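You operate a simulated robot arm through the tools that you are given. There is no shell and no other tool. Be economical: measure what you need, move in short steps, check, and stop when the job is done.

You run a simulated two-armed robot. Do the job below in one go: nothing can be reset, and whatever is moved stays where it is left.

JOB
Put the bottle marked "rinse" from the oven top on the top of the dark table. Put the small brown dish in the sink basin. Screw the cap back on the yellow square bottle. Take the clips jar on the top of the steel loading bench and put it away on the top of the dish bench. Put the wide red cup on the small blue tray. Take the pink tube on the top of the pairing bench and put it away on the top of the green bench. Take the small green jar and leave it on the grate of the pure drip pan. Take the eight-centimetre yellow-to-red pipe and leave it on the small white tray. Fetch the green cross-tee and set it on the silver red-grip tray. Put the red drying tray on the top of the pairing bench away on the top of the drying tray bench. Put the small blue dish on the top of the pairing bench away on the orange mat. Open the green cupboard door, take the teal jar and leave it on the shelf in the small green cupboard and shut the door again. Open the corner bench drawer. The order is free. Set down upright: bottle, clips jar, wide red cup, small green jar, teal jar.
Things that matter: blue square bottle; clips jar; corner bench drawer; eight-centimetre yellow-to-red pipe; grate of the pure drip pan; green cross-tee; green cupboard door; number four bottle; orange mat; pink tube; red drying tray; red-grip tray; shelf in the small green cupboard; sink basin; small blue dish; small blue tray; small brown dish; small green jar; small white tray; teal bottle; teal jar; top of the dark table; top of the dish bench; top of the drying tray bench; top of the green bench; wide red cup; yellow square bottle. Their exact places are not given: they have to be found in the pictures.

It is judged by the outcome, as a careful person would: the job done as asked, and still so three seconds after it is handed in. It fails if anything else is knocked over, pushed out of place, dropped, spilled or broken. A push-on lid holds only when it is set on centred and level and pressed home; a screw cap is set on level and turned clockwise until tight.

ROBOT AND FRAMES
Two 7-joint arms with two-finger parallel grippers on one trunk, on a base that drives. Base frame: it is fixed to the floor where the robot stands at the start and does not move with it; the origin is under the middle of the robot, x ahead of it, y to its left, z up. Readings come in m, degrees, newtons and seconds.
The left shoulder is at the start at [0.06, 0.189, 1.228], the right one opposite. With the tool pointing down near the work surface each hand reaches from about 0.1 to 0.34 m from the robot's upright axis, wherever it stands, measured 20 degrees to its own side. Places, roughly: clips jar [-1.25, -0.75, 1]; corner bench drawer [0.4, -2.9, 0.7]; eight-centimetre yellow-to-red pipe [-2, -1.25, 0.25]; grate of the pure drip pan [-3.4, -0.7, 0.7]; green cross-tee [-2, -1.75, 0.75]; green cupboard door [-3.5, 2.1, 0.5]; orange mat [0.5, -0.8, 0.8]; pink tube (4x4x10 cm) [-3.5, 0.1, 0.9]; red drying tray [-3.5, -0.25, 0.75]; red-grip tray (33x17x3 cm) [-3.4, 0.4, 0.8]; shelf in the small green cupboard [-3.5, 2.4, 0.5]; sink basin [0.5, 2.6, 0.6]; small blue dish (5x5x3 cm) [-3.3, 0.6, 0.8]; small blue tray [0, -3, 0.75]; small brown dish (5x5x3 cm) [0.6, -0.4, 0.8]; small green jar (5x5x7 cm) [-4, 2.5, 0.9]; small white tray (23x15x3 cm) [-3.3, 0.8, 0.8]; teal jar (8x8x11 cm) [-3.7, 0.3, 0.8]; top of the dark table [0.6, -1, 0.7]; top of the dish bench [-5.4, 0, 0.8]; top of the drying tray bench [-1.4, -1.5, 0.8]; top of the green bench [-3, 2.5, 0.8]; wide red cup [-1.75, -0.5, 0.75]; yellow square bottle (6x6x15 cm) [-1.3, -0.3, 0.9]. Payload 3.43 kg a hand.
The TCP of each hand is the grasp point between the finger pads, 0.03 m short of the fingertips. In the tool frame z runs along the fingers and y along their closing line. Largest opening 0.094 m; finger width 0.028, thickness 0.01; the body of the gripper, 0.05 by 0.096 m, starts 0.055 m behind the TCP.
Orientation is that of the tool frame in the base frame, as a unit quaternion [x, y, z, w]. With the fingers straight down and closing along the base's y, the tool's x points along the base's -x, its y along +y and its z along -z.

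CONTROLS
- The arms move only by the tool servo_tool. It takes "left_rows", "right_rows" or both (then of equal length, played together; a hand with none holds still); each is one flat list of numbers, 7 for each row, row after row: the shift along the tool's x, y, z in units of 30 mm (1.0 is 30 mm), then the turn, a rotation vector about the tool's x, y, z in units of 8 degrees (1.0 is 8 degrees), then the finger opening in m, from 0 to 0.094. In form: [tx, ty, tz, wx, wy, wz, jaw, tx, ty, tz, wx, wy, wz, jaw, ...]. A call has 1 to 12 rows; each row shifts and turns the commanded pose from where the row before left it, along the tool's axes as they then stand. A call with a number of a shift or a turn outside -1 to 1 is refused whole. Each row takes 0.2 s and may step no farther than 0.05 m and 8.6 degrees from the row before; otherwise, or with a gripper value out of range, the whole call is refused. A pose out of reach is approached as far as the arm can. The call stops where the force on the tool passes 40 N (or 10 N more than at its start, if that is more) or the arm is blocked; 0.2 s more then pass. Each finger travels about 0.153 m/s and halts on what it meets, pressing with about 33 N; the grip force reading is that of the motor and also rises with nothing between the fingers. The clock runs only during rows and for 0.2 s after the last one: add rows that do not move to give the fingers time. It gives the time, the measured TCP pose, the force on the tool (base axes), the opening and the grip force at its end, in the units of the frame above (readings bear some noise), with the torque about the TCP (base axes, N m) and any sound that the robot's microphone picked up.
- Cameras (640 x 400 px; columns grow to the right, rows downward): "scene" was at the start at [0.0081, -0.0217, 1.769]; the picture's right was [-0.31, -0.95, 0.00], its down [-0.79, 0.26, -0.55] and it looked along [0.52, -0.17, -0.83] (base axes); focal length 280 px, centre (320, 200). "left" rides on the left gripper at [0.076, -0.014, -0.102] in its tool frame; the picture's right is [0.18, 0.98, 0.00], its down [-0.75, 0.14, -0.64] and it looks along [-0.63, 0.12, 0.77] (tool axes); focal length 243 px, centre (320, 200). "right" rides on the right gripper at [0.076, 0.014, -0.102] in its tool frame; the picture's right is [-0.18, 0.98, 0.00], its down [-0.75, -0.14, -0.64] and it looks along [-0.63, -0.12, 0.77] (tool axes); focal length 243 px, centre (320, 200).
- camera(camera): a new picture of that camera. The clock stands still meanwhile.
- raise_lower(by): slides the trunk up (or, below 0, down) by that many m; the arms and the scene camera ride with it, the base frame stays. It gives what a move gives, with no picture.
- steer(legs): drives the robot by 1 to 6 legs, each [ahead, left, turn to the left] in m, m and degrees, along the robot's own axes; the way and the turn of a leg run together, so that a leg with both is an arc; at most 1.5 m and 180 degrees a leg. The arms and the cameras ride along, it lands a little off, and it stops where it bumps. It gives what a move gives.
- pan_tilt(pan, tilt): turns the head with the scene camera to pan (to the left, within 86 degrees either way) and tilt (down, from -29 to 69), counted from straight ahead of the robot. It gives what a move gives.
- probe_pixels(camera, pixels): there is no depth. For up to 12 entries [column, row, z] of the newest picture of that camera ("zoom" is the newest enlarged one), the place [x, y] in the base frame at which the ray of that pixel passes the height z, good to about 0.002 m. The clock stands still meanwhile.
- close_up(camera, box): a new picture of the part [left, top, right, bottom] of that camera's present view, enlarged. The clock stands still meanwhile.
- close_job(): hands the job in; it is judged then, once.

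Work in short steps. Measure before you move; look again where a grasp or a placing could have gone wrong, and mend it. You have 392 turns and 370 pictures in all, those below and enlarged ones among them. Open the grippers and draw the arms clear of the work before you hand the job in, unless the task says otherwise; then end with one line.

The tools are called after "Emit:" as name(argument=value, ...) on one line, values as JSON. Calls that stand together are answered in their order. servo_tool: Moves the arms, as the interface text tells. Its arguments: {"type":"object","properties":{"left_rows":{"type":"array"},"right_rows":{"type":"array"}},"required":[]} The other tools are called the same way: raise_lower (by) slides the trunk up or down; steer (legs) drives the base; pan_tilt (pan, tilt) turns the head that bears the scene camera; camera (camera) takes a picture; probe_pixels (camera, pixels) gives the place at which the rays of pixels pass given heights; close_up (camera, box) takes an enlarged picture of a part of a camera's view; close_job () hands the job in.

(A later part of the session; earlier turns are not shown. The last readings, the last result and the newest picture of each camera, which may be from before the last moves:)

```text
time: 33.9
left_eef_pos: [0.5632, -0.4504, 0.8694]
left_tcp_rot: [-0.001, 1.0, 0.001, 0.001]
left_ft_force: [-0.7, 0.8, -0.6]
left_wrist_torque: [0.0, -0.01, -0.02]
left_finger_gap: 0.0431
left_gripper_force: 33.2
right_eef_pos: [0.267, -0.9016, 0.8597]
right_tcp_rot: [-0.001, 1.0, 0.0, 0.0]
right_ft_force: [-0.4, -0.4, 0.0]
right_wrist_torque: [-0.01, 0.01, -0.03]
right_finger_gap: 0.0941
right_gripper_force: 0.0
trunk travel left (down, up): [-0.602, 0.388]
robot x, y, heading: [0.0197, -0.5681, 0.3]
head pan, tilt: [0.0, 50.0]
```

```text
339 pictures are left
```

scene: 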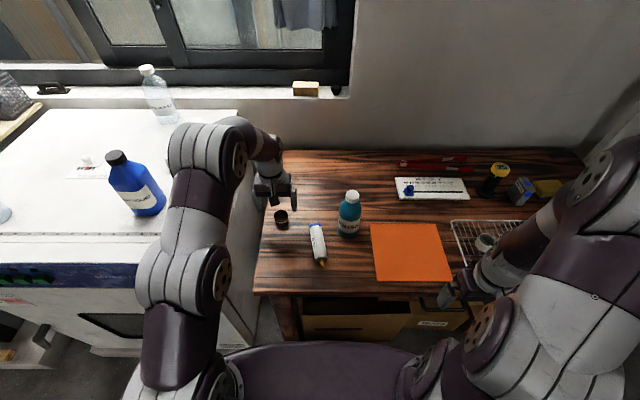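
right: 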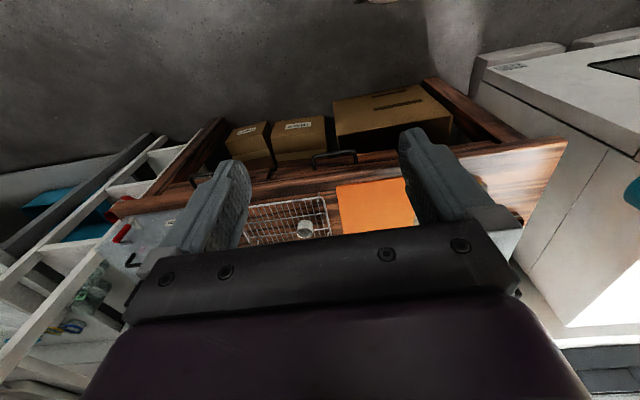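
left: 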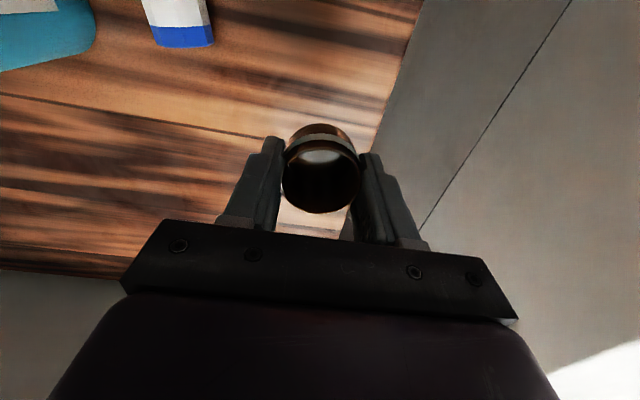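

Dish held (gap 0.043). I raise the trunk, back away from the furniture, and look left toward the sink.

Emit:
raise_lower(by=0.3)

Emit:
steer(legs=[[-0.4, 0, 0]])

Emit:
pan_tilt(pan=70, tilt=25)

Emit:
camera(camera="scene")

Emit:
pan_tilt(pan=-80, tilt=25)

Emit:
camera(camera="scene")

```text
time: 36.9
left_eef_pos: [0.564, -0.45, 1.1704]
left_tcp_rot: [-0.002, 1.0, 0.0, 0.0]
left_ft_force: [-0.8, -0.5, -0.5]
left_wrist_torque: [-0.01, 0.0, -0.02]
left_finger_gap: 0.0433
left_gripper_force: 32.5
right_eef_pos: [0.2685, -0.9007, 1.159]
right_tcp_rot: [-0.002, 1.0, 0.0, 0.001]
right_ft_force: [-0.8, -0.9, -0.3]
right_wrist_torque: [0.01, 0.01, -0.01]
right_finger_gap: 0.094
right_gripper_force: 0.0
trunk travel left (down, up): [-0.902, 0.088]
robot x, y, heading: [0.0167, -0.5722, 0.3]
head pan, tilt: [0.0, 50.0]
```

```text
time: 39.4
left_eef_pos: [0.1543, -0.4498, 1.1689]
left_tcp_rot: [-0.004, 1.0, 0.0, 0.0]
left_ft_force: [-0.4, -0.1, -1.0]
left_wrist_torque: [-0.02, 0.03, -0.02]
left_finger_gap: 0.0434
left_gripper_force: 33.3
right_eef_pos: [-0.1423, -0.9024, 1.1593]
right_tcp_rot: [-0.004, 1.0, 0.0, -0.001]
right_ft_force: [-0.4, 0.4, 0.7]
right_wrist_torque: [-0.02, 0.03, 0.0]
right_finger_gap: 0.0938
right_gripper_force: 0.1
trunk travel left (down, up): [-0.902, 0.088]
robot x, y, heading: [-0.3923, -0.5784, 0.3]
head pan, tilt: [0.0, 50.0]
```

```text
time: 40.8
left_eef_pos: [0.152, -0.4495, 1.1699]
left_tcp_rot: [-0.004, 1.0, 0.0, 0.0]
left_ft_force: [-0.1, 1.3, -1.8]
left_wrist_torque: [0.0, -0.02, 0.04]
left_finger_gap: 0.0433
left_gripper_force: 33.2
right_eef_pos: [-0.142, -0.9015, 1.1592]
right_tcp_rot: [-0.004, 1.0, 0.0, 0.0]
right_ft_force: [0.1, -0.2, 0.4]
right_wrist_torque: [-0.02, 0.02, 0.03]
right_finger_gap: 0.094
right_gripper_force: 0.1
trunk travel left (down, up): [-0.902, 0.088]
robot x, y, heading: [-0.393, -0.5778, 0.3]
head pan, tilt: [70.0, 25.0]
```

```text
338 pictures are left
```

scene: 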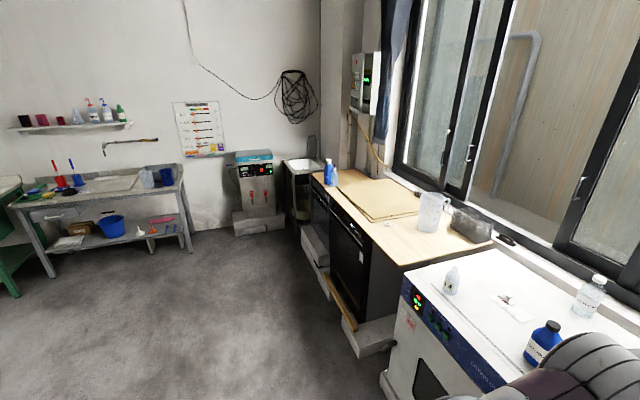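

```text
time: 43.2
left_eef_pos: [0.1525, -0.4498, 1.1705]
left_tcp_rot: [-0.004, 1.0, 0.0, 0.0]
left_ft_force: [-0.1, -1.1, -0.4]
left_wrist_torque: [0.03, 0.02, 0.0]
left_finger_gap: 0.0436
left_gripper_force: 32.9
right_eef_pos: [-0.1417, -0.902, 1.1589]
right_tcp_rot: [-0.003, 1.0, 0.0, 0.0]
right_ft_force: [-0.6, 0.3, -0.5]
right_wrist_torque: [-0.01, -0.03, -0.01]
right_finger_gap: 0.0938
right_gripper_force: 0.0
trunk travel left (down, up): [-0.902, 0.088]
robot x, y, heading: [-0.3911, -0.5745, 0.5]
head pan, tilt: [-80.0, 25.0]
```

```text
337 pictures are left
```

scene: 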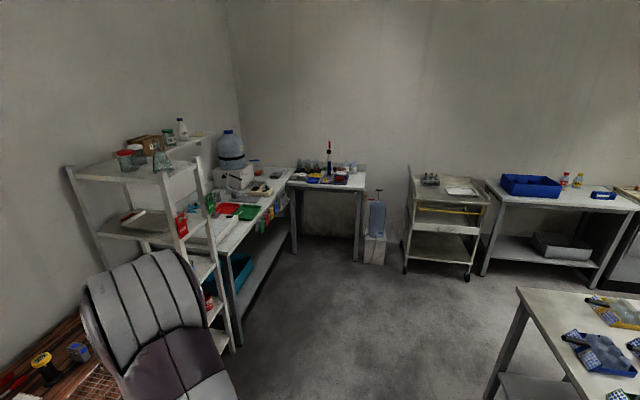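

The sink is in the back-left corner (scene (302,165)). I drive left along the counter, staying at x≈−0.39.

Emit:
steer(legs=[[0, 1.5, 0], [0, 0.7, 0]])

Emit:
pan_tilt(pan=35, tilt=40)

Emit:
camera(camera="scene")

```text
time: 54.1
left_eef_pos: [0.1422, 1.7591, 1.1712]
left_tcp_rot: [-0.001, 1.0, 0.001, 0.0]
left_ft_force: [-0.1, -0.3, 0.4]
left_wrist_torque: [0.02, 0.01, -0.01]
left_finger_gap: 0.0435
left_gripper_force: 33.3
right_eef_pos: [-0.1535, 1.3086, 1.1594]
right_tcp_rot: [-0.001, 1.0, 0.0, 0.001]
right_ft_force: [-0.3, 0.0, 0.5]
right_wrist_torque: [0.02, 0.02, -0.01]
right_finger_gap: 0.0942
right_gripper_force: 0.0
trunk travel left (down, up): [-0.902, 0.088]
robot x, y, heading: [-0.4046, 1.6377, 0.1]
head pan, tilt: [-80.0, 25.0]
```

```text
time: 56.0
left_eef_pos: [0.1436, 1.7593, 1.1703]
left_tcp_rot: [-0.001, 1.0, -0.001, 0.0]
left_ft_force: [-0.6, 0.0, -0.1]
left_wrist_torque: [-0.01, -0.01, 0.05]
left_finger_gap: 0.0433
left_gripper_force: 33.5
right_eef_pos: [-0.1535, 1.3092, 1.1582]
right_tcp_rot: [-0.001, 1.0, -0.001, 0.0]
right_ft_force: [0.0, -0.9, 0.6]
right_wrist_torque: [0.05, 0.03, 0.05]
right_finger_gap: 0.0939
right_gripper_force: 0.0
trunk travel left (down, up): [-0.902, 0.088]
robot x, y, heading: [-0.4017, 1.6334, 0.3]
head pan, tilt: [35.0, 40.0]
```

```text
336 pictures are left
```

scene: 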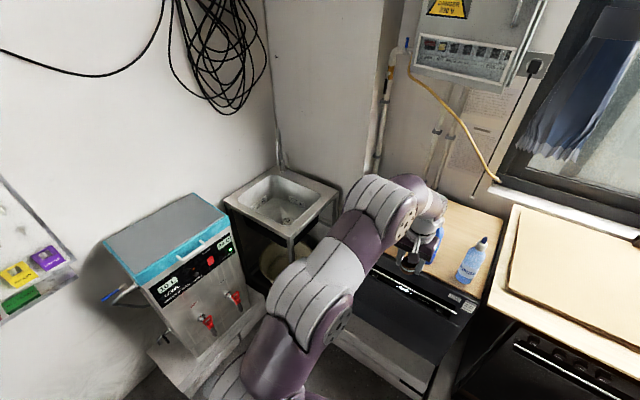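

Sink visible at (280,200). I probe its rim corners and floor.

Emit:
probe_pixels(camera="scene", pixels=[[224, 198, 0.75], [287, 238, 0.75], [338, 188, 0.75], [275, 168, 0.75], [285, 215, 0.6], [240, 203, 0.75], [285, 226, 0.75], [318, 195, 0.75], [275, 177, 0.75], [232, 235, 1.0], [120, 265, 1.0], [490, 245, 0.85]])

Emit:
close_up(camera="scene", box=[200, 140, 400, 280])

```text
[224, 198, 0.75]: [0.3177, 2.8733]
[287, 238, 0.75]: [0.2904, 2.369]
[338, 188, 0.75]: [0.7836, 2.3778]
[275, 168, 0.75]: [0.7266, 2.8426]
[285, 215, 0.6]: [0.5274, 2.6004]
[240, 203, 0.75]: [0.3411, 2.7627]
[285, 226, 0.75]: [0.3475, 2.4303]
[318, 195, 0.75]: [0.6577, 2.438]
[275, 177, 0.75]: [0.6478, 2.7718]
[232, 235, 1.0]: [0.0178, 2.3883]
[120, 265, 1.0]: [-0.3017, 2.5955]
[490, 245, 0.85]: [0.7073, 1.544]
```

```text
2.86 times, centred on (300, 210) of scene
```

zoom: 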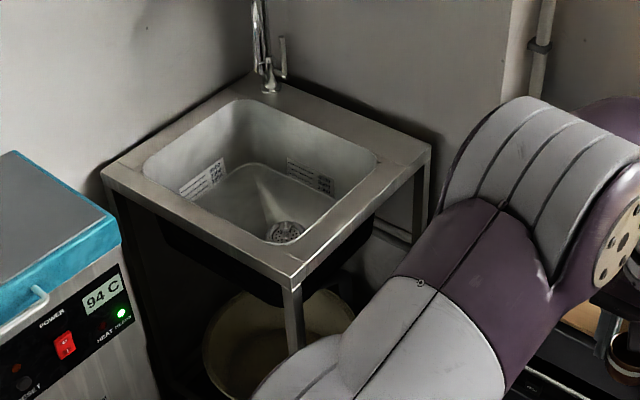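

I turn the robot about 45° left and look steeply down to see how the base fits between boiler and counter.

Emit:
steer(legs=[[0.0, 0, 45]])

Emit:
pan_tilt(pan=0, tilt=55)

Emit:
camera(camera="scene")

Emit:
camera(camera="left")

```text
time: 58.5
left_eef_pos: [-0.101, 2.1093, 1.1704]
left_tcp_rot: [-0.382, 0.924, 0.0, 0.001]
left_ft_force: [0.2, 0.3, -0.6]
left_wrist_torque: [-0.03, 0.0, 0.03]
left_finger_gap: 0.0436
left_gripper_force: 33.0
right_eef_pos: [0.0068, 1.5796, 1.1591]
right_tcp_rot: [-0.383, 0.924, 0.0, 0.0]
right_ft_force: [0.0, -1.2, -0.8]
right_wrist_torque: [0.01, -0.02, -0.01]
right_finger_gap: 0.094
right_gripper_force: 0.0
trunk travel left (down, up): [-0.902, 0.088]
robot x, y, heading: [-0.4034, 1.6408, 45.2]
head pan, tilt: [35.0, 40.0]
```

```text
time: 59.5
left_eef_pos: [-0.1022, 2.1091, 1.1693]
left_tcp_rot: [-0.383, 0.924, 0.0, 0.0]
left_ft_force: [0.5, -0.4, -0.4]
left_wrist_torque: [0.0, -0.01, 0.01]
left_finger_gap: 0.0431
left_gripper_force: 32.9
right_eef_pos: [0.0064, 1.5805, 1.158]
right_tcp_rot: [-0.383, 0.924, -0.001, 0.0]
right_ft_force: [-0.7, -0.5, -0.1]
right_wrist_torque: [-0.03, -0.03, 0.01]
right_finger_gap: 0.0941
right_gripper_force: 0.1
trunk travel left (down, up): [-0.902, 0.088]
robot x, y, heading: [-0.4022, 1.6383, 44.8]
head pan, tilt: [0.0, 55.0]
```

```text
334 pictures are left
```

scene: 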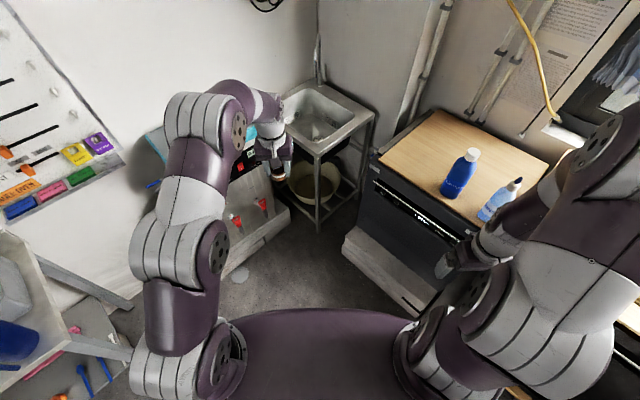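

```text
333 pictures are left
```

left: 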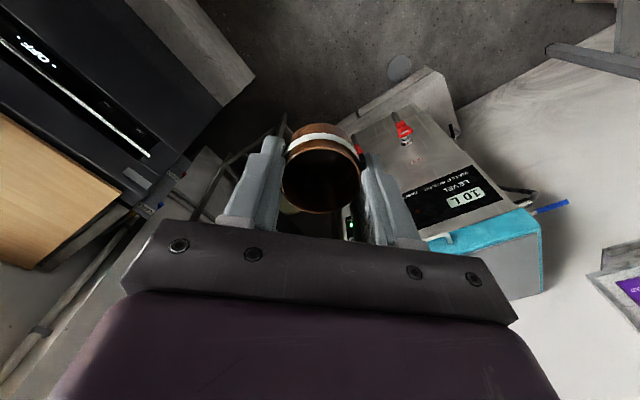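

Emit:
probe_pixels(camera="scene", pixels=[[290, 217, 0.0], [225, 282, 0.0], [344, 255, 0.0], [400, 310, 0.0], [318, 232, 0.0], [320, 157, 0.75], [373, 115, 0.75], [290, 110, 0.75], [315, 308, 1.0], [315, 308, 0.6], [376, 156, 0.85], [290, 165, 0.6]])

Emit:
probe_pixels(camera="left", pixels=[[430, 245, 0.9], [520, 210, 0.9], [380, 165, 0.3], [252, 75, 0.0], [195, 110, 0.1]])

```text
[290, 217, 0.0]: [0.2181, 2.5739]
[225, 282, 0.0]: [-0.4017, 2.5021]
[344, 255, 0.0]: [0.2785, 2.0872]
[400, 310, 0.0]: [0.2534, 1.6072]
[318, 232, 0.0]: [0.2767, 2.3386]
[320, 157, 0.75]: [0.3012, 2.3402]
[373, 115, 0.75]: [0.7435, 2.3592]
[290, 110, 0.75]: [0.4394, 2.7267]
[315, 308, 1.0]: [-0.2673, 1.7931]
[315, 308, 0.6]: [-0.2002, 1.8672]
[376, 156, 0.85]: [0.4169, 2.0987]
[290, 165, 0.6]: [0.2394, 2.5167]
```

```text
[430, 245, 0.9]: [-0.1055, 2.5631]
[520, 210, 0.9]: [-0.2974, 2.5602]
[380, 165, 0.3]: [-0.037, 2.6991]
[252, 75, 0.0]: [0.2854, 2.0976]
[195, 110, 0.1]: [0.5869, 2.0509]
```

Free floor: x<0.27, y<2.34 (sink leg (0.28,2.34), boiler front y≈2.5). I turn back to face +x, tuck the right hand, and drive in toward (−0.03, 2.15).

Emit:
steer(legs=[[0, 0, -45]])

Emit:
servo_tool(left_rows=[0.9, 0, 0, 0, 0, 0, 0.03, 0.9, 0, 0, 0, 0, 0, 0.03, 0.9, 0, 0, 0, 0, 0, 0.03, 0.9, 0, 0, 0, 0, 0, 0.03, 0.9, 0, 0, 0, 0, 0, 0.03], right_rows=[0.7, 0, 0, 0, 0, 0, 0.094, 0.7, 0, 0, 0, 0, 0, 0.094, 0.7, 0, 0, 0, 0, 0, 0.094, 0.7, 0, 0, 0, 0, 0, 0.094, 0, 0, 0, 0, 0, 0, 0.094])

Emit:
steer(legs=[[0.15, 0.3, 0], [0.15, 0.1, 0]])

Emit:
pan_tilt(pan=30, tilt=55)

Emit:
camera(camera="scene")

```text
time: 62.0
left_eef_pos: [0.1455, 1.7521, 1.1692]
left_tcp_rot: [0.006, 1.0, 0.0, -0.001]
left_ft_force: [0.0, 0.2, -0.4]
left_wrist_torque: [-0.01, 0.03, 0.05]
left_finger_gap: 0.0433
left_gripper_force: 33.1
right_eef_pos: [-0.1581, 1.305, 1.1592]
right_tcp_rot: [0.006, 1.0, 0.0, 0.0]
right_ft_force: [-0.6, 0.8, 0.5]
right_wrist_torque: [-0.01, -0.02, 0.0]
right_finger_gap: 0.0941
right_gripper_force: 0.1
trunk travel left (down, up): [-0.902, 0.088]
robot x, y, heading: [-0.4028, 1.6374, -1.0]
head pan, tilt: [0.0, 55.0]
```

```text
time: 63.2
left_eef_pos: [0.0092, 1.7539, 1.171]
left_tcp_rot: [0.007, 1.0, 0.0, 0.0]
left_ft_force: [-0.1, 0.6, -0.7]
left_wrist_torque: [-0.01, -0.04, -0.02]
left_finger_gap: 0.0433
left_gripper_force: 33.0
right_eef_pos: [-0.2435, 1.3065, 1.1595]
right_tcp_rot: [0.006, 1.0, 0.0, 0.0]
right_ft_force: [0.7, 0.6, -0.1]
right_wrist_torque: [0.0, -0.01, -0.03]
right_finger_gap: 0.0941
right_gripper_force: 0.1
trunk travel left (down, up): [-0.902, 0.088]
robot x, y, heading: [-0.3978, 1.6383, -0.8]
head pan, tilt: [0.0, 55.0]
```

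```text
time: 66.5
left_eef_pos: [0.3111, 2.1481, 1.1718]
left_tcp_rot: [0.007, 1.0, 0.0, 0.001]
left_ft_force: [-0.7, -0.4, 0.1]
left_wrist_torque: [-0.01, -0.02, 0.01]
left_finger_gap: 0.0431
left_gripper_force: 33.2
right_eef_pos: [0.0578, 1.7004, 1.1598]
right_tcp_rot: [0.007, 1.0, 0.001, 0.001]
right_ft_force: [-0.3, -0.6, 0.2]
right_wrist_torque: [-0.01, -0.04, -0.04]
right_finger_gap: 0.0941
right_gripper_force: 0.0
trunk travel left (down, up): [-0.902, 0.088]
robot x, y, heading: [-0.1007, 2.0382, -0.6]
head pan, tilt: [0.0, 55.0]
```

```text
time: 67.5
left_eef_pos: [0.3129, 2.1498, 1.1702]
left_tcp_rot: [0.007, 1.0, 0.0, 0.0]
left_ft_force: [-1.1, -0.1, -0.5]
left_wrist_torque: [-0.03, 0.01, 0.03]
left_finger_gap: 0.0433
left_gripper_force: 32.7
right_eef_pos: [0.0595, 1.7021, 1.1598]
right_tcp_rot: [0.006, 1.0, 0.0, 0.0]
right_ft_force: [0.0, 0.2, 0.2]
right_wrist_torque: [-0.02, 0.01, 0.0]
right_finger_gap: 0.0941
right_gripper_force: 0.0
trunk travel left (down, up): [-0.902, 0.088]
robot x, y, heading: [-0.0991, 2.0342, -0.5]
head pan, tilt: [30.0, 55.0]
```

```text
332 pictures are left
```

scene: 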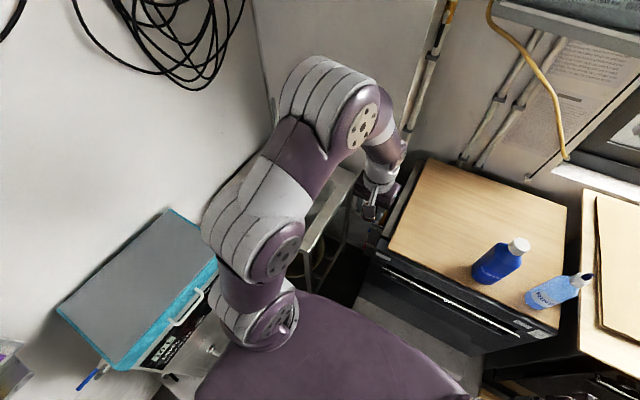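

Emit:
probe_pixels(camera="scene", pixels=[[217, 258, 0.9], [125, 368, 0.9], [217, 258, 1.0], [125, 368, 1.0], [165, 210, 0.9], [300, 247, 0.75], [375, 255, 0.85], [400, 345, 0.1], [360, 300, 0.1]])

Emit:
camera(camera="left")

```text
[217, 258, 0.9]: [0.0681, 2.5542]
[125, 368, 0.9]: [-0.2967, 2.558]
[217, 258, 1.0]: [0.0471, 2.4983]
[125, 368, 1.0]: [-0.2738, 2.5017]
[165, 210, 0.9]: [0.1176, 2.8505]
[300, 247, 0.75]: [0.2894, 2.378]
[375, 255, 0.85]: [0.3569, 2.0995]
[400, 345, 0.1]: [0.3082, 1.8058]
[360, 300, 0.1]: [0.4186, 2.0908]
```

```text
331 pictures are left
```

left: 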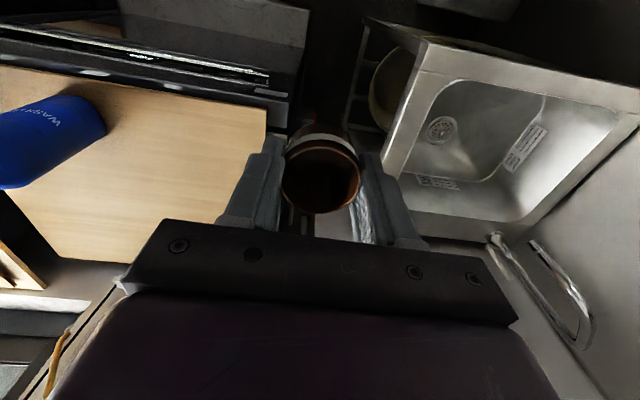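

Emit:
probe_pixels(camera="left", pixels=[[427, 42, 0.75], [427, 42, 0.8], [440, 130, 0.6], [440, 130, 0.65], [545, 92, 0.6], [455, 85, 0.75], [615, 120, 0.75], [430, 215, 0.75], [440, 190, 0.62]])

Emit:
close_up(camera="left", box=[360, 20, 640, 260])

```text
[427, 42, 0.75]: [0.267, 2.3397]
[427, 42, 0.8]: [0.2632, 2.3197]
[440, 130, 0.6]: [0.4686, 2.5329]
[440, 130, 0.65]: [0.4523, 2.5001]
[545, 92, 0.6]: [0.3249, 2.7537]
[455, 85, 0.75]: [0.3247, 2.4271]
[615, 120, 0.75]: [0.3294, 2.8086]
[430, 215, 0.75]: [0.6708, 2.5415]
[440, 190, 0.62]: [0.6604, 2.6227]
```

```text
1.67 times, centred on (500, 140) of left
```

zoom: 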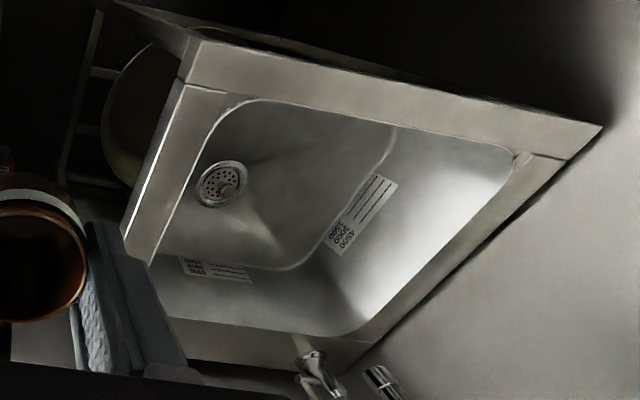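

Sink floor ≈0.6, drain near (0.47,2.53). I edge the base to about (−0.03, 2.18).

Emit:
steer(legs=[[0.07, 0.15, 0]])

Emit:
raise_lower(by=-0.15)

```text
time: 68.9
left_eef_pos: [0.3858, 2.2932, 1.172]
left_tcp_rot: [0.009, 1.0, 0.001, 0.0]
left_ft_force: [-0.5, -0.7, -0.2]
left_wrist_torque: [0.01, -0.03, 0.01]
left_finger_gap: 0.0432
left_gripper_force: 32.9
right_eef_pos: [0.1299, 1.8475, 1.1597]
right_tcp_rot: [0.01, 1.0, 0.0, -0.001]
right_ft_force: [0.1, -0.2, -1.2]
right_wrist_torque: [0.02, -0.02, 0.01]
right_finger_gap: 0.0938
right_gripper_force: 0.1
trunk travel left (down, up): [-0.902, 0.088]
robot x, y, heading: [-0.0217, 2.182, -0.9]
head pan, tilt: [30.0, 55.0]
```

```text
time: 70.6
left_eef_pos: [0.3871, 2.2958, 1.0205]
left_tcp_rot: [0.01, 1.0, 0.0, 0.0]
left_ft_force: [-0.4, 0.5, -0.6]
left_wrist_torque: [0.01, 0.0, 0.0]
left_finger_gap: 0.0431
left_gripper_force: 33.2
right_eef_pos: [0.1315, 1.8504, 1.0091]
right_tcp_rot: [0.01, 1.0, 0.0, 0.0]
right_ft_force: [-0.1, 0.0, -0.4]
right_wrist_torque: [0.04, -0.01, 0.03]
right_finger_gap: 0.0939
right_gripper_force: 0.0
trunk travel left (down, up): [-0.752, 0.238]
robot x, y, heading: [-0.0281, 2.1844, -1.1]
head pan, tilt: [30.0, 55.0]
```

I move the left hand to (0.46, 2.59) at height 1.02.

Emit:
servo_tool(left_rows=[-0.25, 0.98, 0, 0, 0, 0, 0.03, -0.25, 0.98, 0, 0, 0, 0, 0.03, -0.25, 0.98, 0, 0, 0, 0, 0.03, -0.25, 0.98, 0, 0, 0, 0, 0.03, -0.25, 0.98, 0, 0, 0, 0, 0.03, -0.25, 0.98, 0, 0, 0, 0, 0.03, -0.25, 0.98, 0, 0, 0, 0, 0.03, -0.25, 0.98, 0, 0, 0, 0, 0.03, -0.25, 0.98, 0, 0, 0, 0, 0.03, -0.25, 0.98, 0, 0, 0, 0, 0.03, 0, 0, 0, 0, 0, 0, 0.03])

Emit:
camera(camera="left")

Emit:
camera(camera="scene")

```text
time: 73.0
left_eef_pos: [0.4682, 2.5884, 1.02]
left_tcp_rot: [0.01, 1.0, 0.0, -0.001]
left_ft_force: [0.0, -0.2, -0.9]
left_wrist_torque: [0.05, 0.02, -0.05]
left_finger_gap: 0.0433
left_gripper_force: 33.4
right_eef_pos: [0.1309, 1.8497, 1.0091]
right_tcp_rot: [0.01, 1.0, 0.001, 0.0]
right_ft_force: [0.5, 0.2, 0.1]
right_wrist_torque: [-0.01, 0.0, 0.04]
right_finger_gap: 0.094
right_gripper_force: 0.1
trunk travel left (down, up): [-0.752, 0.238]
robot x, y, heading: [-0.0297, 2.1829, -1.3]
head pan, tilt: [30.0, 55.0]
```

```text
329 pictures are left
```

left: 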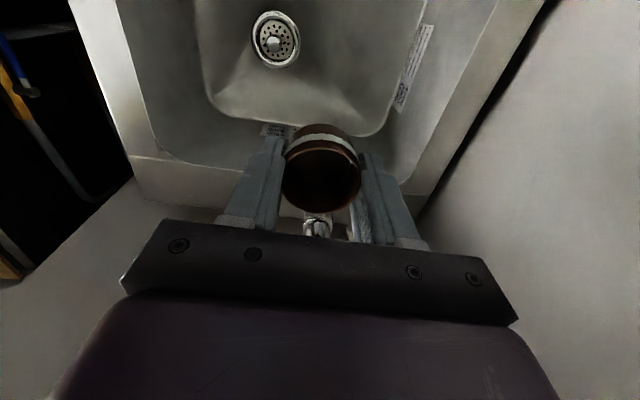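

```text
328 pictures are left
```

scene: 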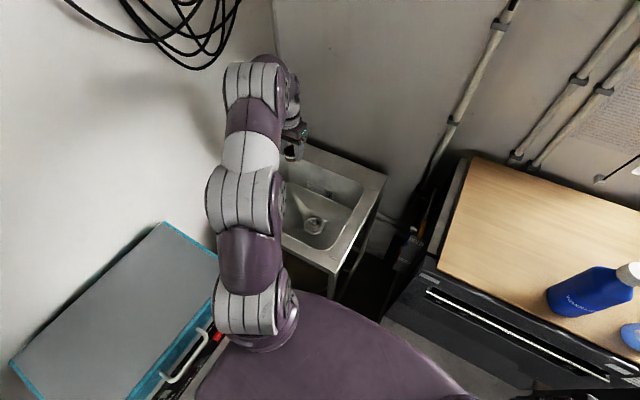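

Emit:
probe_pixels(camera="left", pixels=[[275, 40, 0.55], [275, 40, 0.6], [275, 40, 0.65], [360, 130, 0.6], [215, 100, 0.6], [155, 150, 0.75], [400, 185, 0.75], [435, 190, 0.75]])

Emit:
probe_pixels(camera="scene", pixels=[[314, 225, 0.55], [314, 225, 0.6], [314, 225, 0.65], [386, 176, 0.75], [335, 272, 0.75], [362, 185, 0.75], [328, 250, 0.75]])

```text
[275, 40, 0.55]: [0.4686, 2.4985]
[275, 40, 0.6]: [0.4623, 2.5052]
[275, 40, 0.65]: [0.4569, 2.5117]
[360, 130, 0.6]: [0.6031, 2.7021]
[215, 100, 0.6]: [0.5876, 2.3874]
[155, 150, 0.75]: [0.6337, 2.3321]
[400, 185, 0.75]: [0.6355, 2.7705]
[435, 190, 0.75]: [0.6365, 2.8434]
```

```text
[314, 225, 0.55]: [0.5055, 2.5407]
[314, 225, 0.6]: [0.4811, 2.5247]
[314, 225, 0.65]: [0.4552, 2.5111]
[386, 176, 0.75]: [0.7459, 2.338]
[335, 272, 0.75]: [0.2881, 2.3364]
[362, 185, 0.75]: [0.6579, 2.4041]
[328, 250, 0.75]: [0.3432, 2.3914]
```

Drain triangulates to z≈0.65, so the floor is there; release TCP z≈0.688. I descend in stages by arm.

Emit:
servo_tool(left_rows=[0, -0.15, 1, 0, 0, 0, 0.03, 0, -0.15, 1, 0, 0, 0, 0.03, 0, 0, 1, 0, 0, 0, 0.03, 0, 0, 1, 0, 0, 0, 0.03, 0, 0, 1, 0, 0, 0, 0.03, 0, 0, 1, 0, 0, 0, 0.03, 0, 0, 1, 0, 0, 0, 0.03, 0, 0, 0, 0, 0, 0, 0.03])

Emit:
camera(camera="left")

Emit:
camera(camera="scene")

```text
time: 74.8
left_eef_pos: [0.4682, 2.5801, 0.8101]
left_tcp_rot: [0.01, 1.0, 0.0, 0.0]
left_ft_force: [0.0, 0.3, -1.2]
left_wrist_torque: [0.03, 0.0, 0.02]
left_finger_gap: 0.0429
left_gripper_force: 33.0
right_eef_pos: [0.1312, 1.851, 1.0086]
right_tcp_rot: [0.009, 1.0, -0.001, 0.001]
right_ft_force: [0.2, 0.5, 0.7]
right_wrist_torque: [0.0, -0.01, -0.03]
right_finger_gap: 0.094
right_gripper_force: 0.1
trunk travel left (down, up): [-0.752, 0.238]
robot x, y, heading: [-0.0224, 2.1836, -1.1]
head pan, tilt: [30.0, 55.0]
```

```text
327 pictures are left
```

left: 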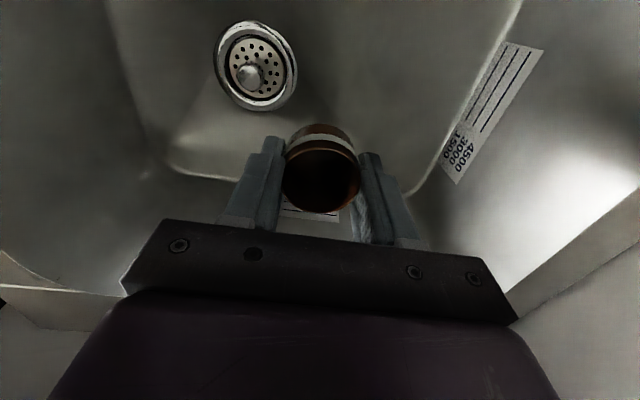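

```text
326 pictures are left
```

scene: 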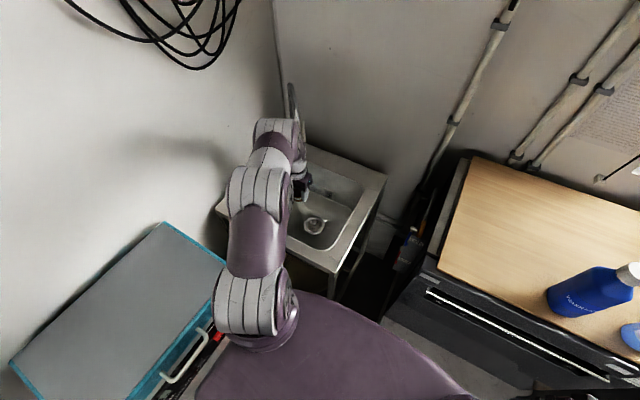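

Under the hand is flat basin floor. I descend 11 cm, then feel for contact.

Emit:
servo_tool(left_rows=[0, 0, 1, 0, 0, 0, 0.03, 0, 0, 1, 0, 0, 0, 0.03, 0, 0, 1, 0, 0, 0, 0.03, 0, 0, 0.6, 0, 0, 0, 0.03, 0, 0, 0.1, 0, 0, 0, 0.03, 0, 0, 0.1, 0, 0, 0, 0.03, 0, 0, 0.1, 0, 0, 0, 0.03, 0, 0, 0.1, 0, 0, 0, 0.03])

```text
time: 76.6
left_eef_pos: [0.4676, 2.5797, 0.6899]
left_tcp_rot: [0.01, 1.0, -0.001, 0.0]
left_ft_force: [0.1, -0.1, -0.4]
left_wrist_torque: [-0.01, 0.04, 0.0]
left_finger_gap: 0.0427
left_gripper_force: 33.3
right_eef_pos: [0.1301, 1.8507, 1.0093]
right_tcp_rot: [0.01, 1.0, 0.0, 0.0]
right_ft_force: [0.4, -0.6, -0.9]
right_wrist_torque: [0.02, -0.04, 0.04]
right_finger_gap: 0.094
right_gripper_force: 0.1
trunk travel left (down, up): [-0.752, 0.238]
robot x, y, heading: [-0.0272, 2.1812, -0.9]
head pan, tilt: [30.0, 55.0]
```

Emit:
servo_tool(left_rows=[0, 0, 0.12, 0, 0, 0, 0.03, 0, 0, 0.12, 0, 0, 0, 0.03, 0, 0, 0.12, 0, 0, 0, 0.03, 0, 0, 0.12, 0, 0, 0, 0.03, 0, 0, 0.12, 0, 0, 0, 0.03])

Emit:
camera(camera="left")

```text
time: 77.8
left_eef_pos: [0.467, 2.5791, 0.6732]
left_tcp_rot: [0.009, 1.0, 0.001, 0.001]
left_ft_force: [-0.6, 0.6, 6.4]
left_wrist_torque: [-0.03, 0.16, -0.02]
left_finger_gap: 0.0431
left_gripper_force: 33.1
right_eef_pos: [0.1299, 1.8495, 1.011]
right_tcp_rot: [0.01, 1.0, 0.0, 0.0]
right_ft_force: [-0.3, 0.1, 0.4]
right_wrist_torque: [-0.02, 0.01, -0.01]
right_finger_gap: 0.0941
right_gripper_force: 0.1
trunk travel left (down, up): [-0.752, 0.238]
robot x, y, heading: [-0.0289, 2.183, -1.3]
head pan, tilt: [30.0, 55.0]
```

```text
325 pictures are left
```

left: 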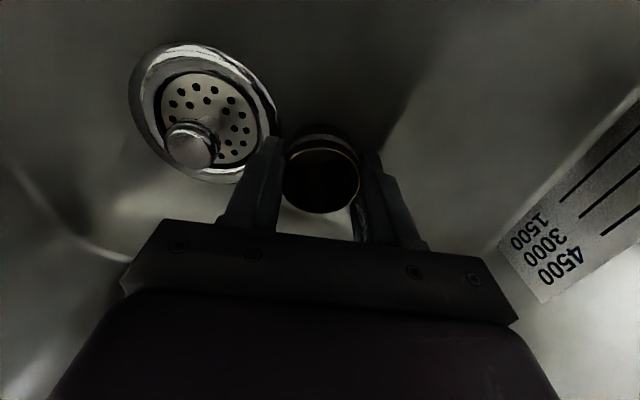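

Contact (6 N). I open only slightly since the drain knob is beside the right-hand finger, then lift out.

Emit:
servo_tool(left_rows=[0, 0, -0.05, 0, 0, 0, 0.05, 0, 0, 0, 0, 0, 0, 0.058, 0, 0, 0, 0, 0, 0, 0.058, 0, 0, -0.4, 0, 0, 0, 0.058, 0, 0, -0.8, 0, 0, 0, 0.058, 0, 0, -1, 0, 0, 0, 0.06, 0, 0, -1, 0, 0, 0, 0.06, 0, 0, -1, 0, 0, 0, 0.06, 0, 0, -1, 0, 0, 0, 0.06, 0, 0, -1, 0, 0, 0, 0.06, 0, 0, -1, 0, 0, 0, 0.06])

Emit:
camera(camera="left")

```text
time: 80.2
left_eef_pos: [0.4668, 2.5776, 0.892]
left_tcp_rot: [0.009, 1.0, 0.0, 0.0]
left_ft_force: [-2.8, -1.6, 2.2]
left_wrist_torque: [0.09, -0.35, 0.01]
left_finger_gap: 0.06
left_gripper_force: 0.0
right_eef_pos: [0.13, 1.8499, 1.01]
right_tcp_rot: [0.01, 1.0, 0.0, 0.0]
right_ft_force: [0.1, -0.4, 0.2]
right_wrist_torque: [0.01, 0.0, -0.02]
right_finger_gap: 0.0939
right_gripper_force: 0.0
trunk travel left (down, up): [-0.752, 0.238]
robot x, y, heading: [-0.0267, 2.1849, -1.1]
head pan, tilt: [30.0, 55.0]
```

```text
324 pictures are left
```

left: 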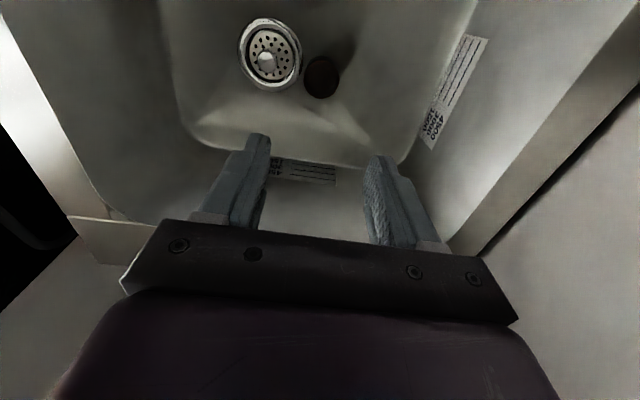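

The dish is on the basin floor. I rise, pull the hand back toward the robot, and back out.

Emit:
servo_tool(left_rows=[0.3, 0, -0.9, 0, 0, 0, 0.06, 0.3, 0, -0.9, 0, 0, 0, 0.06, 0.3, -0.3, -0.9, 0, 0, 0, 0.06, 0.5, -0.9, -0.7, 0, 0, 0, 0.06, 0.5, -0.9, -0.7, 0, 0, 0, 0.06, 0.5, -0.9, -0.7, 0, 0, 0, 0.06, 0.5, -1, 0, 0, 0, 0, 0.06, 0.5, -1, 0, 0, 0, 0, 0.06, 0.5, -1, 0, 0, 0, 0, 0.06, 0.5, -1, 0, 0, 0, 0, 0.06, 0.5, -1, 0, 0, 0, 0, 0.06])

Emit:
raise_lower(by=0.15)

Emit:
steer(legs=[[-0.1, -0.2, 0], [-0.4, -0.5, 0], [0, 0, 179]])

Emit:
pan_tilt(pan=-40, tilt=18)

Emit:
camera(camera="scene")

Emit:
pan_tilt(pan=25, tilt=18)

Emit:
camera(camera="scene")

```text
time: 82.6
left_eef_pos: [0.314, 2.3424, 1.0341]
left_tcp_rot: [0.01, 1.0, 0.0, 0.0]
left_ft_force: [-0.1, 0.8, 0.4]
left_wrist_torque: [-0.02, -0.03, -0.03]
left_finger_gap: 0.06
left_gripper_force: 0.0
right_eef_pos: [0.1299, 1.8502, 1.009]
right_tcp_rot: [0.009, 1.0, 0.0, 0.0]
right_ft_force: [0.0, 0.2, -0.5]
right_wrist_torque: [-0.03, 0.0, 0.01]
right_finger_gap: 0.0937
right_gripper_force: 0.0
trunk travel left (down, up): [-0.752, 0.238]
robot x, y, heading: [-0.0271, 2.1826, -1.1]
head pan, tilt: [30.0, 55.0]
```

```text
time: 84.4
left_eef_pos: [0.3146, 2.3436, 1.1835]
left_tcp_rot: [0.01, 1.0, 0.0, -0.001]
left_ft_force: [-0.2, -0.4, 0.0]
left_wrist_torque: [-0.03, -0.01, 0.01]
left_finger_gap: 0.06
left_gripper_force: 0.1
right_eef_pos: [0.1308, 1.8515, 1.1601]
right_tcp_rot: [0.01, 1.0, 0.0, 0.0]
right_ft_force: [-0.2, 0.0, -0.1]
right_wrist_torque: [0.02, 0.0, 0.04]
right_finger_gap: 0.0943
right_gripper_force: 0.1
trunk travel left (down, up): [-0.902, 0.088]
robot x, y, heading: [-0.028, 2.1827, -1.3]
head pan, tilt: [30.0, 55.0]
```

```text
time: 96.4
left_eef_pos: [-0.9017, 1.3703, 1.1837]
left_tcp_rot: [0.999, -0.054, 0.0, 0.0]
left_ft_force: [-0.2, 0.3, -0.3]
left_wrist_torque: [0.02, 0.02, -0.02]
left_finger_gap: 0.0597
left_gripper_force: 0.1
right_eef_pos: [-0.6768, 1.8444, 1.1595]
right_tcp_rot: [0.999, -0.053, 0.0, 0.0]
right_ft_force: [0.4, 0.8, -0.2]
right_wrist_torque: [0.02, -0.01, -0.01]
right_finger_gap: 0.0941
right_gripper_force: 0.0
trunk travel left (down, up): [-0.902, 0.088]
robot x, y, heading: [-0.5443, 1.5009, 174.0]
head pan, tilt: [30.0, 55.0]
```

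```text
time: 97.8
left_eef_pos: [-0.9014, 1.3688, 1.1829]
left_tcp_rot: [0.999, -0.054, 0.0, 0.0]
left_ft_force: [0.4, -0.2, -0.2]
left_wrist_torque: [-0.01, 0.0, 0.0]
left_finger_gap: 0.06
left_gripper_force: 0.0
right_eef_pos: [-0.6753, 1.8444, 1.1598]
right_tcp_rot: [0.999, -0.053, 0.0, 0.0]
right_ft_force: [-0.5, -0.3, -0.1]
right_wrist_torque: [0.02, 0.03, 0.02]
right_finger_gap: 0.0939
right_gripper_force: 0.2
trunk travel left (down, up): [-0.902, 0.088]
robot x, y, heading: [-0.5499, 1.4966, 174.2]
head pan, tilt: [-40.0, 18.0]
```

```text
323 pictures are left
```

scene: 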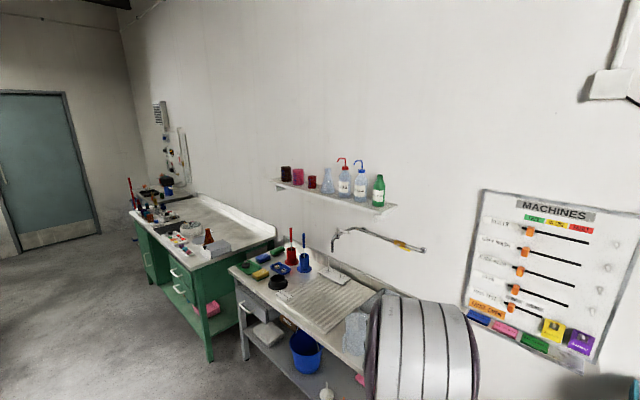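

```text
time: 99.2
left_eef_pos: [-0.9013, 1.3703, 1.1833]
left_tcp_rot: [0.999, -0.053, 0.0, 0.0]
left_ft_force: [-0.7, 0.2, 0.8]
left_wrist_torque: [0.02, 0.04, 0.01]
left_finger_gap: 0.0598
left_gripper_force: 0.0
right_eef_pos: [-0.6765, 1.8454, 1.1597]
right_tcp_rot: [0.999, -0.053, 0.0, 0.0]
right_ft_force: [-0.7, 0.4, 0.2]
right_wrist_torque: [0.02, -0.02, 0.0]
right_finger_gap: 0.0939
right_gripper_force: 0.1
trunk travel left (down, up): [-0.902, 0.088]
robot x, y, heading: [-0.5463, 1.4979, 174.1]
head pan, tilt: [25.0, 18.0]
```

```text
322 pictures are left
```

scene: 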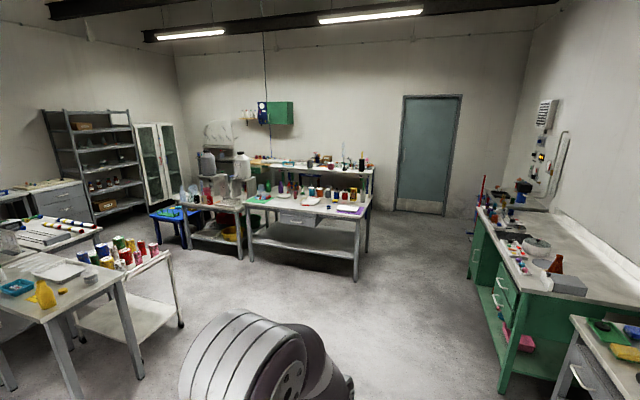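

I see the layout: pairing bench straight ahead-left, green bench to the right. I drive toward the pairing bench.

Emit:
steer(legs=[[0, 0, 6], [1.3, 0.4, 0], [0.4, 0.3, 0]])

Emit:
pan_tilt(pan=0, tilt=25)

Emit:
camera(camera="scene")

Emit:
pan_tilt(pan=70, tilt=25)

Emit:
camera(camera="scene")

```text
time: 109.2
left_eef_pos: [-2.6112, 0.6459, 1.1841]
left_tcp_rot: [1.0, -0.006, 0.001, 0.001]
left_ft_force: [0.5, -0.4, -0.2]
left_wrist_torque: [0.01, -0.02, -0.01]
left_finger_gap: 0.06
left_gripper_force: 0.1
right_eef_pos: [-2.43, 1.1408, 1.1591]
right_tcp_rot: [1.0, -0.005, 0.0, 0.0]
right_ft_force: [-0.6, 0.3, 0.3]
right_wrist_torque: [-0.01, -0.02, 0.0]
right_finger_gap: 0.0938
right_gripper_force: 0.0
trunk travel left (down, up): [-0.902, 0.088]
robot x, y, heading: [-2.2704, 0.8065, 179.5]
head pan, tilt: [25.0, 18.0]
```

```text
time: 110.1
left_eef_pos: [-2.6099, 0.645, 1.1835]
left_tcp_rot: [1.0, -0.006, 0.0, 0.0]
left_ft_force: [0.6, 0.0, -0.5]
left_wrist_torque: [0.02, -0.01, -0.04]
left_finger_gap: 0.06
left_gripper_force: 0.0
right_eef_pos: [-2.4311, 1.1394, 1.1591]
right_tcp_rot: [1.0, -0.006, 0.0, 0.0]
right_ft_force: [0.4, 1.0, -0.2]
right_wrist_torque: [-0.01, 0.02, -0.04]
right_finger_gap: 0.094
right_gripper_force: 0.0
trunk travel left (down, up): [-0.902, 0.088]
robot x, y, heading: [-2.2696, 0.8103, 179.2]
head pan, tilt: [0.0, 25.0]
```

```text
321 pictures are left
```

scene: 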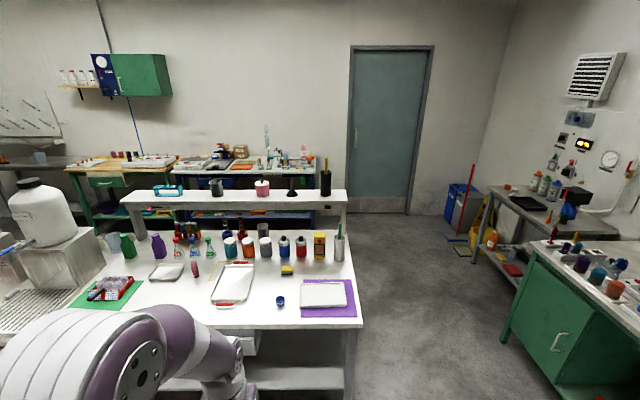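

```text
time: 111.5
left_eef_pos: [-2.6101, 0.6451, 1.1829]
left_tcp_rot: [1.0, -0.006, 0.0, 0.001]
left_ft_force: [0.1, 0.3, -0.3]
left_wrist_torque: [0.02, -0.01, 0.01]
left_finger_gap: 0.0598
left_gripper_force: 0.1
right_eef_pos: [-2.4307, 1.1391, 1.1604]
right_tcp_rot: [1.0, -0.006, 0.0, 0.0]
right_ft_force: [-1.5, -0.1, -0.5]
right_wrist_torque: [-0.02, 0.01, -0.01]
right_finger_gap: 0.0942
right_gripper_force: 0.1
trunk travel left (down, up): [-0.902, 0.088]
robot x, y, heading: [-2.2732, 0.8096, 179.3]
head pan, tilt: [70.0, 25.0]
```

```text
320 pictures are left
```

scene: 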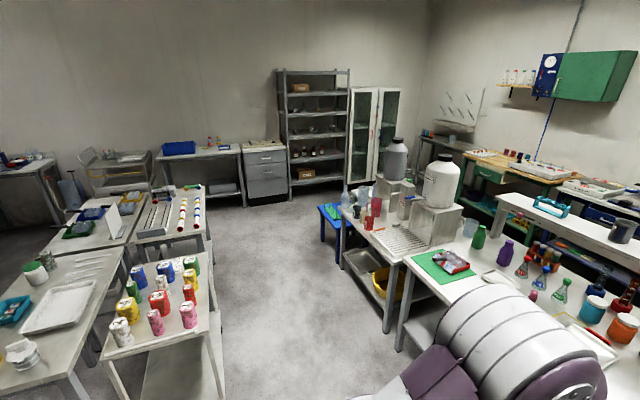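

I zoom on the pairing bench for identification.

Emit:
pan_tilt(pan=15, tilt=30)

Emit:
close_up(camera="scene", box=[130, 130, 400, 300])

Emit:
close_up(camera="scene", box=[300, 130, 480, 250])

```text
time: 112.7
left_eef_pos: [-2.611, 0.6471, 1.1821]
left_tcp_rot: [1.0, -0.006, 0.0, 0.0]
left_ft_force: [0.1, 0.1, 0.8]
left_wrist_torque: [-0.01, 0.02, -0.01]
left_finger_gap: 0.06
left_gripper_force: 0.0
right_eef_pos: [-2.4299, 1.1402, 1.1588]
right_tcp_rot: [1.0, -0.005, 0.0, 0.0]
right_ft_force: [0.0, 0.4, -0.6]
right_wrist_torque: [-0.01, 0.03, 0.0]
right_finger_gap: 0.0941
right_gripper_force: 0.0
trunk travel left (down, up): [-0.902, 0.088]
robot x, y, heading: [-2.2713, 0.8084, 179.4]
head pan, tilt: [15.0, 30.0]
```

```text
2.35 times, centred on (265, 215) of scene
```

zoom: 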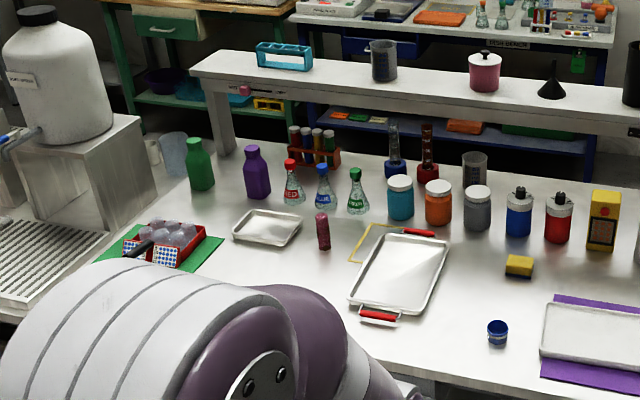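

```text
3.33 times, centred on (390, 190) of scene
```

zoom: 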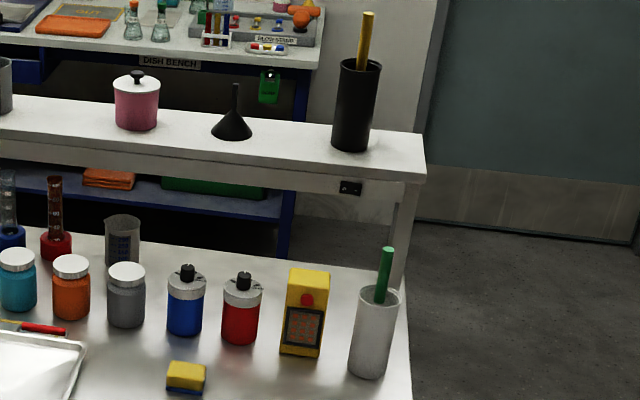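

Identified: pink tube, teal jar, red-grip tray, blue dish, white tray on purple mat, red drying tray on green mat. I take a full scene picture and probe positions.

Emit:
camera(camera="scene")

Emit:
probe_pixels(camera="scene", pixels=[[267, 235, 0.78], [299, 217, 0.78], [298, 202, 0.88], [315, 225, 0.78], [340, 277, 0.78], [286, 262, 0.79], [303, 227, 0.79], [370, 306, 0.78], [190, 238, 0.8]])

```text
317 pictures are left
```

scene: 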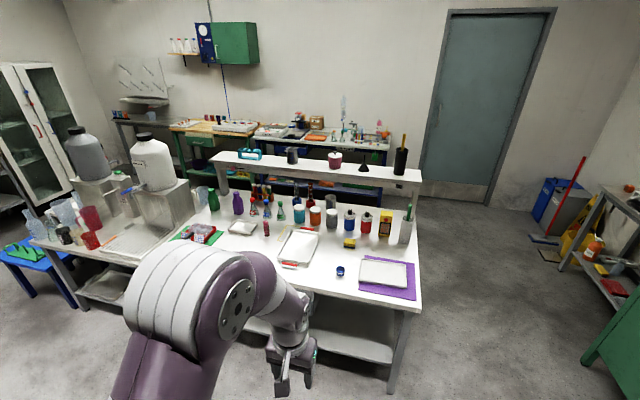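

```text
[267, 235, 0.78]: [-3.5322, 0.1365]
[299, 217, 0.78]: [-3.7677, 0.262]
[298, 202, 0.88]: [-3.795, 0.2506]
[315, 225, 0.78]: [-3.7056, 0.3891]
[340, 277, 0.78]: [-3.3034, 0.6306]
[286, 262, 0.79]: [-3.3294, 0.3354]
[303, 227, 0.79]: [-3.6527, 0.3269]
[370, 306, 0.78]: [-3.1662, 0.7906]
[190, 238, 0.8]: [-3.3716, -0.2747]
```

Objects sit deep on the bench. I drive closer to the bench at y≈0.25, then measure edges.

Emit:
steer(legs=[[0.4, 0.56, 0.5]])

Emit:
pan_tilt(pan=0, tilt=45)

Emit:
camera(camera="scene")

Emit:
camera(camera="left")

```text
time: 116.5
left_eef_pos: [-3.0138, 0.0846, 1.1848]
left_tcp_rot: [1.0, -0.003, 0.001, 0.001]
left_ft_force: [-0.1, -1.2, 0.1]
left_wrist_torque: [-0.02, 0.01, -0.02]
left_finger_gap: 0.06
left_gripper_force: 0.1
right_eef_pos: [-2.8353, 0.5795, 1.1586]
right_tcp_rot: [1.0, -0.002, 0.0, 0.0]
right_ft_force: [0.1, -0.3, 0.0]
right_wrist_torque: [-0.03, 0.03, -0.02]
right_finger_gap: 0.0941
right_gripper_force: 0.2
trunk travel left (down, up): [-0.902, 0.088]
robot x, y, heading: [-2.6749, 0.2494, 179.9]
head pan, tilt: [15.0, 30.0]
```

```text
time: 117.3
left_eef_pos: [-3.0133, 0.0825, 1.1835]
left_tcp_rot: [1.0, -0.003, 0.001, 0.0]
left_ft_force: [-0.2, 0.2, 1.1]
left_wrist_torque: [-0.02, 0.02, 0.0]
left_finger_gap: 0.0598
left_gripper_force: 0.0
right_eef_pos: [-2.8364, 0.579, 1.1594]
right_tcp_rot: [1.0, -0.003, 0.0, 0.0]
right_ft_force: [-0.3, -0.6, -0.9]
right_wrist_torque: [0.03, 0.01, 0.02]
right_finger_gap: 0.0939
right_gripper_force: 0.0
trunk travel left (down, up): [-0.902, 0.088]
robot x, y, heading: [-2.6751, 0.2486, 179.4]
head pan, tilt: [0.0, 45.0]
```

```text
316 pictures are left
```

scene: 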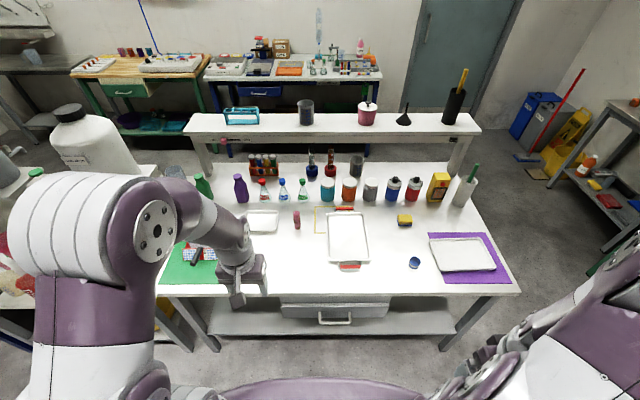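

```text
315 pictures are left
```

left: 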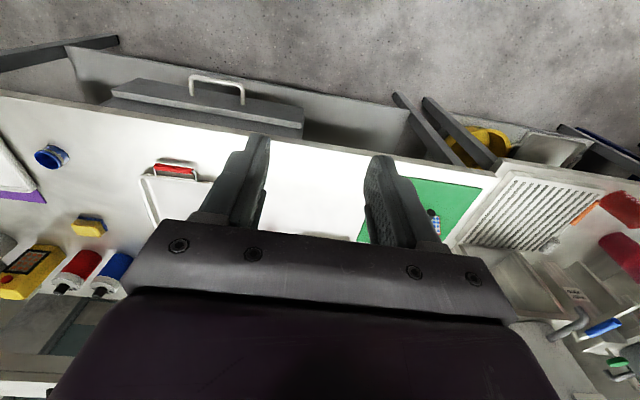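

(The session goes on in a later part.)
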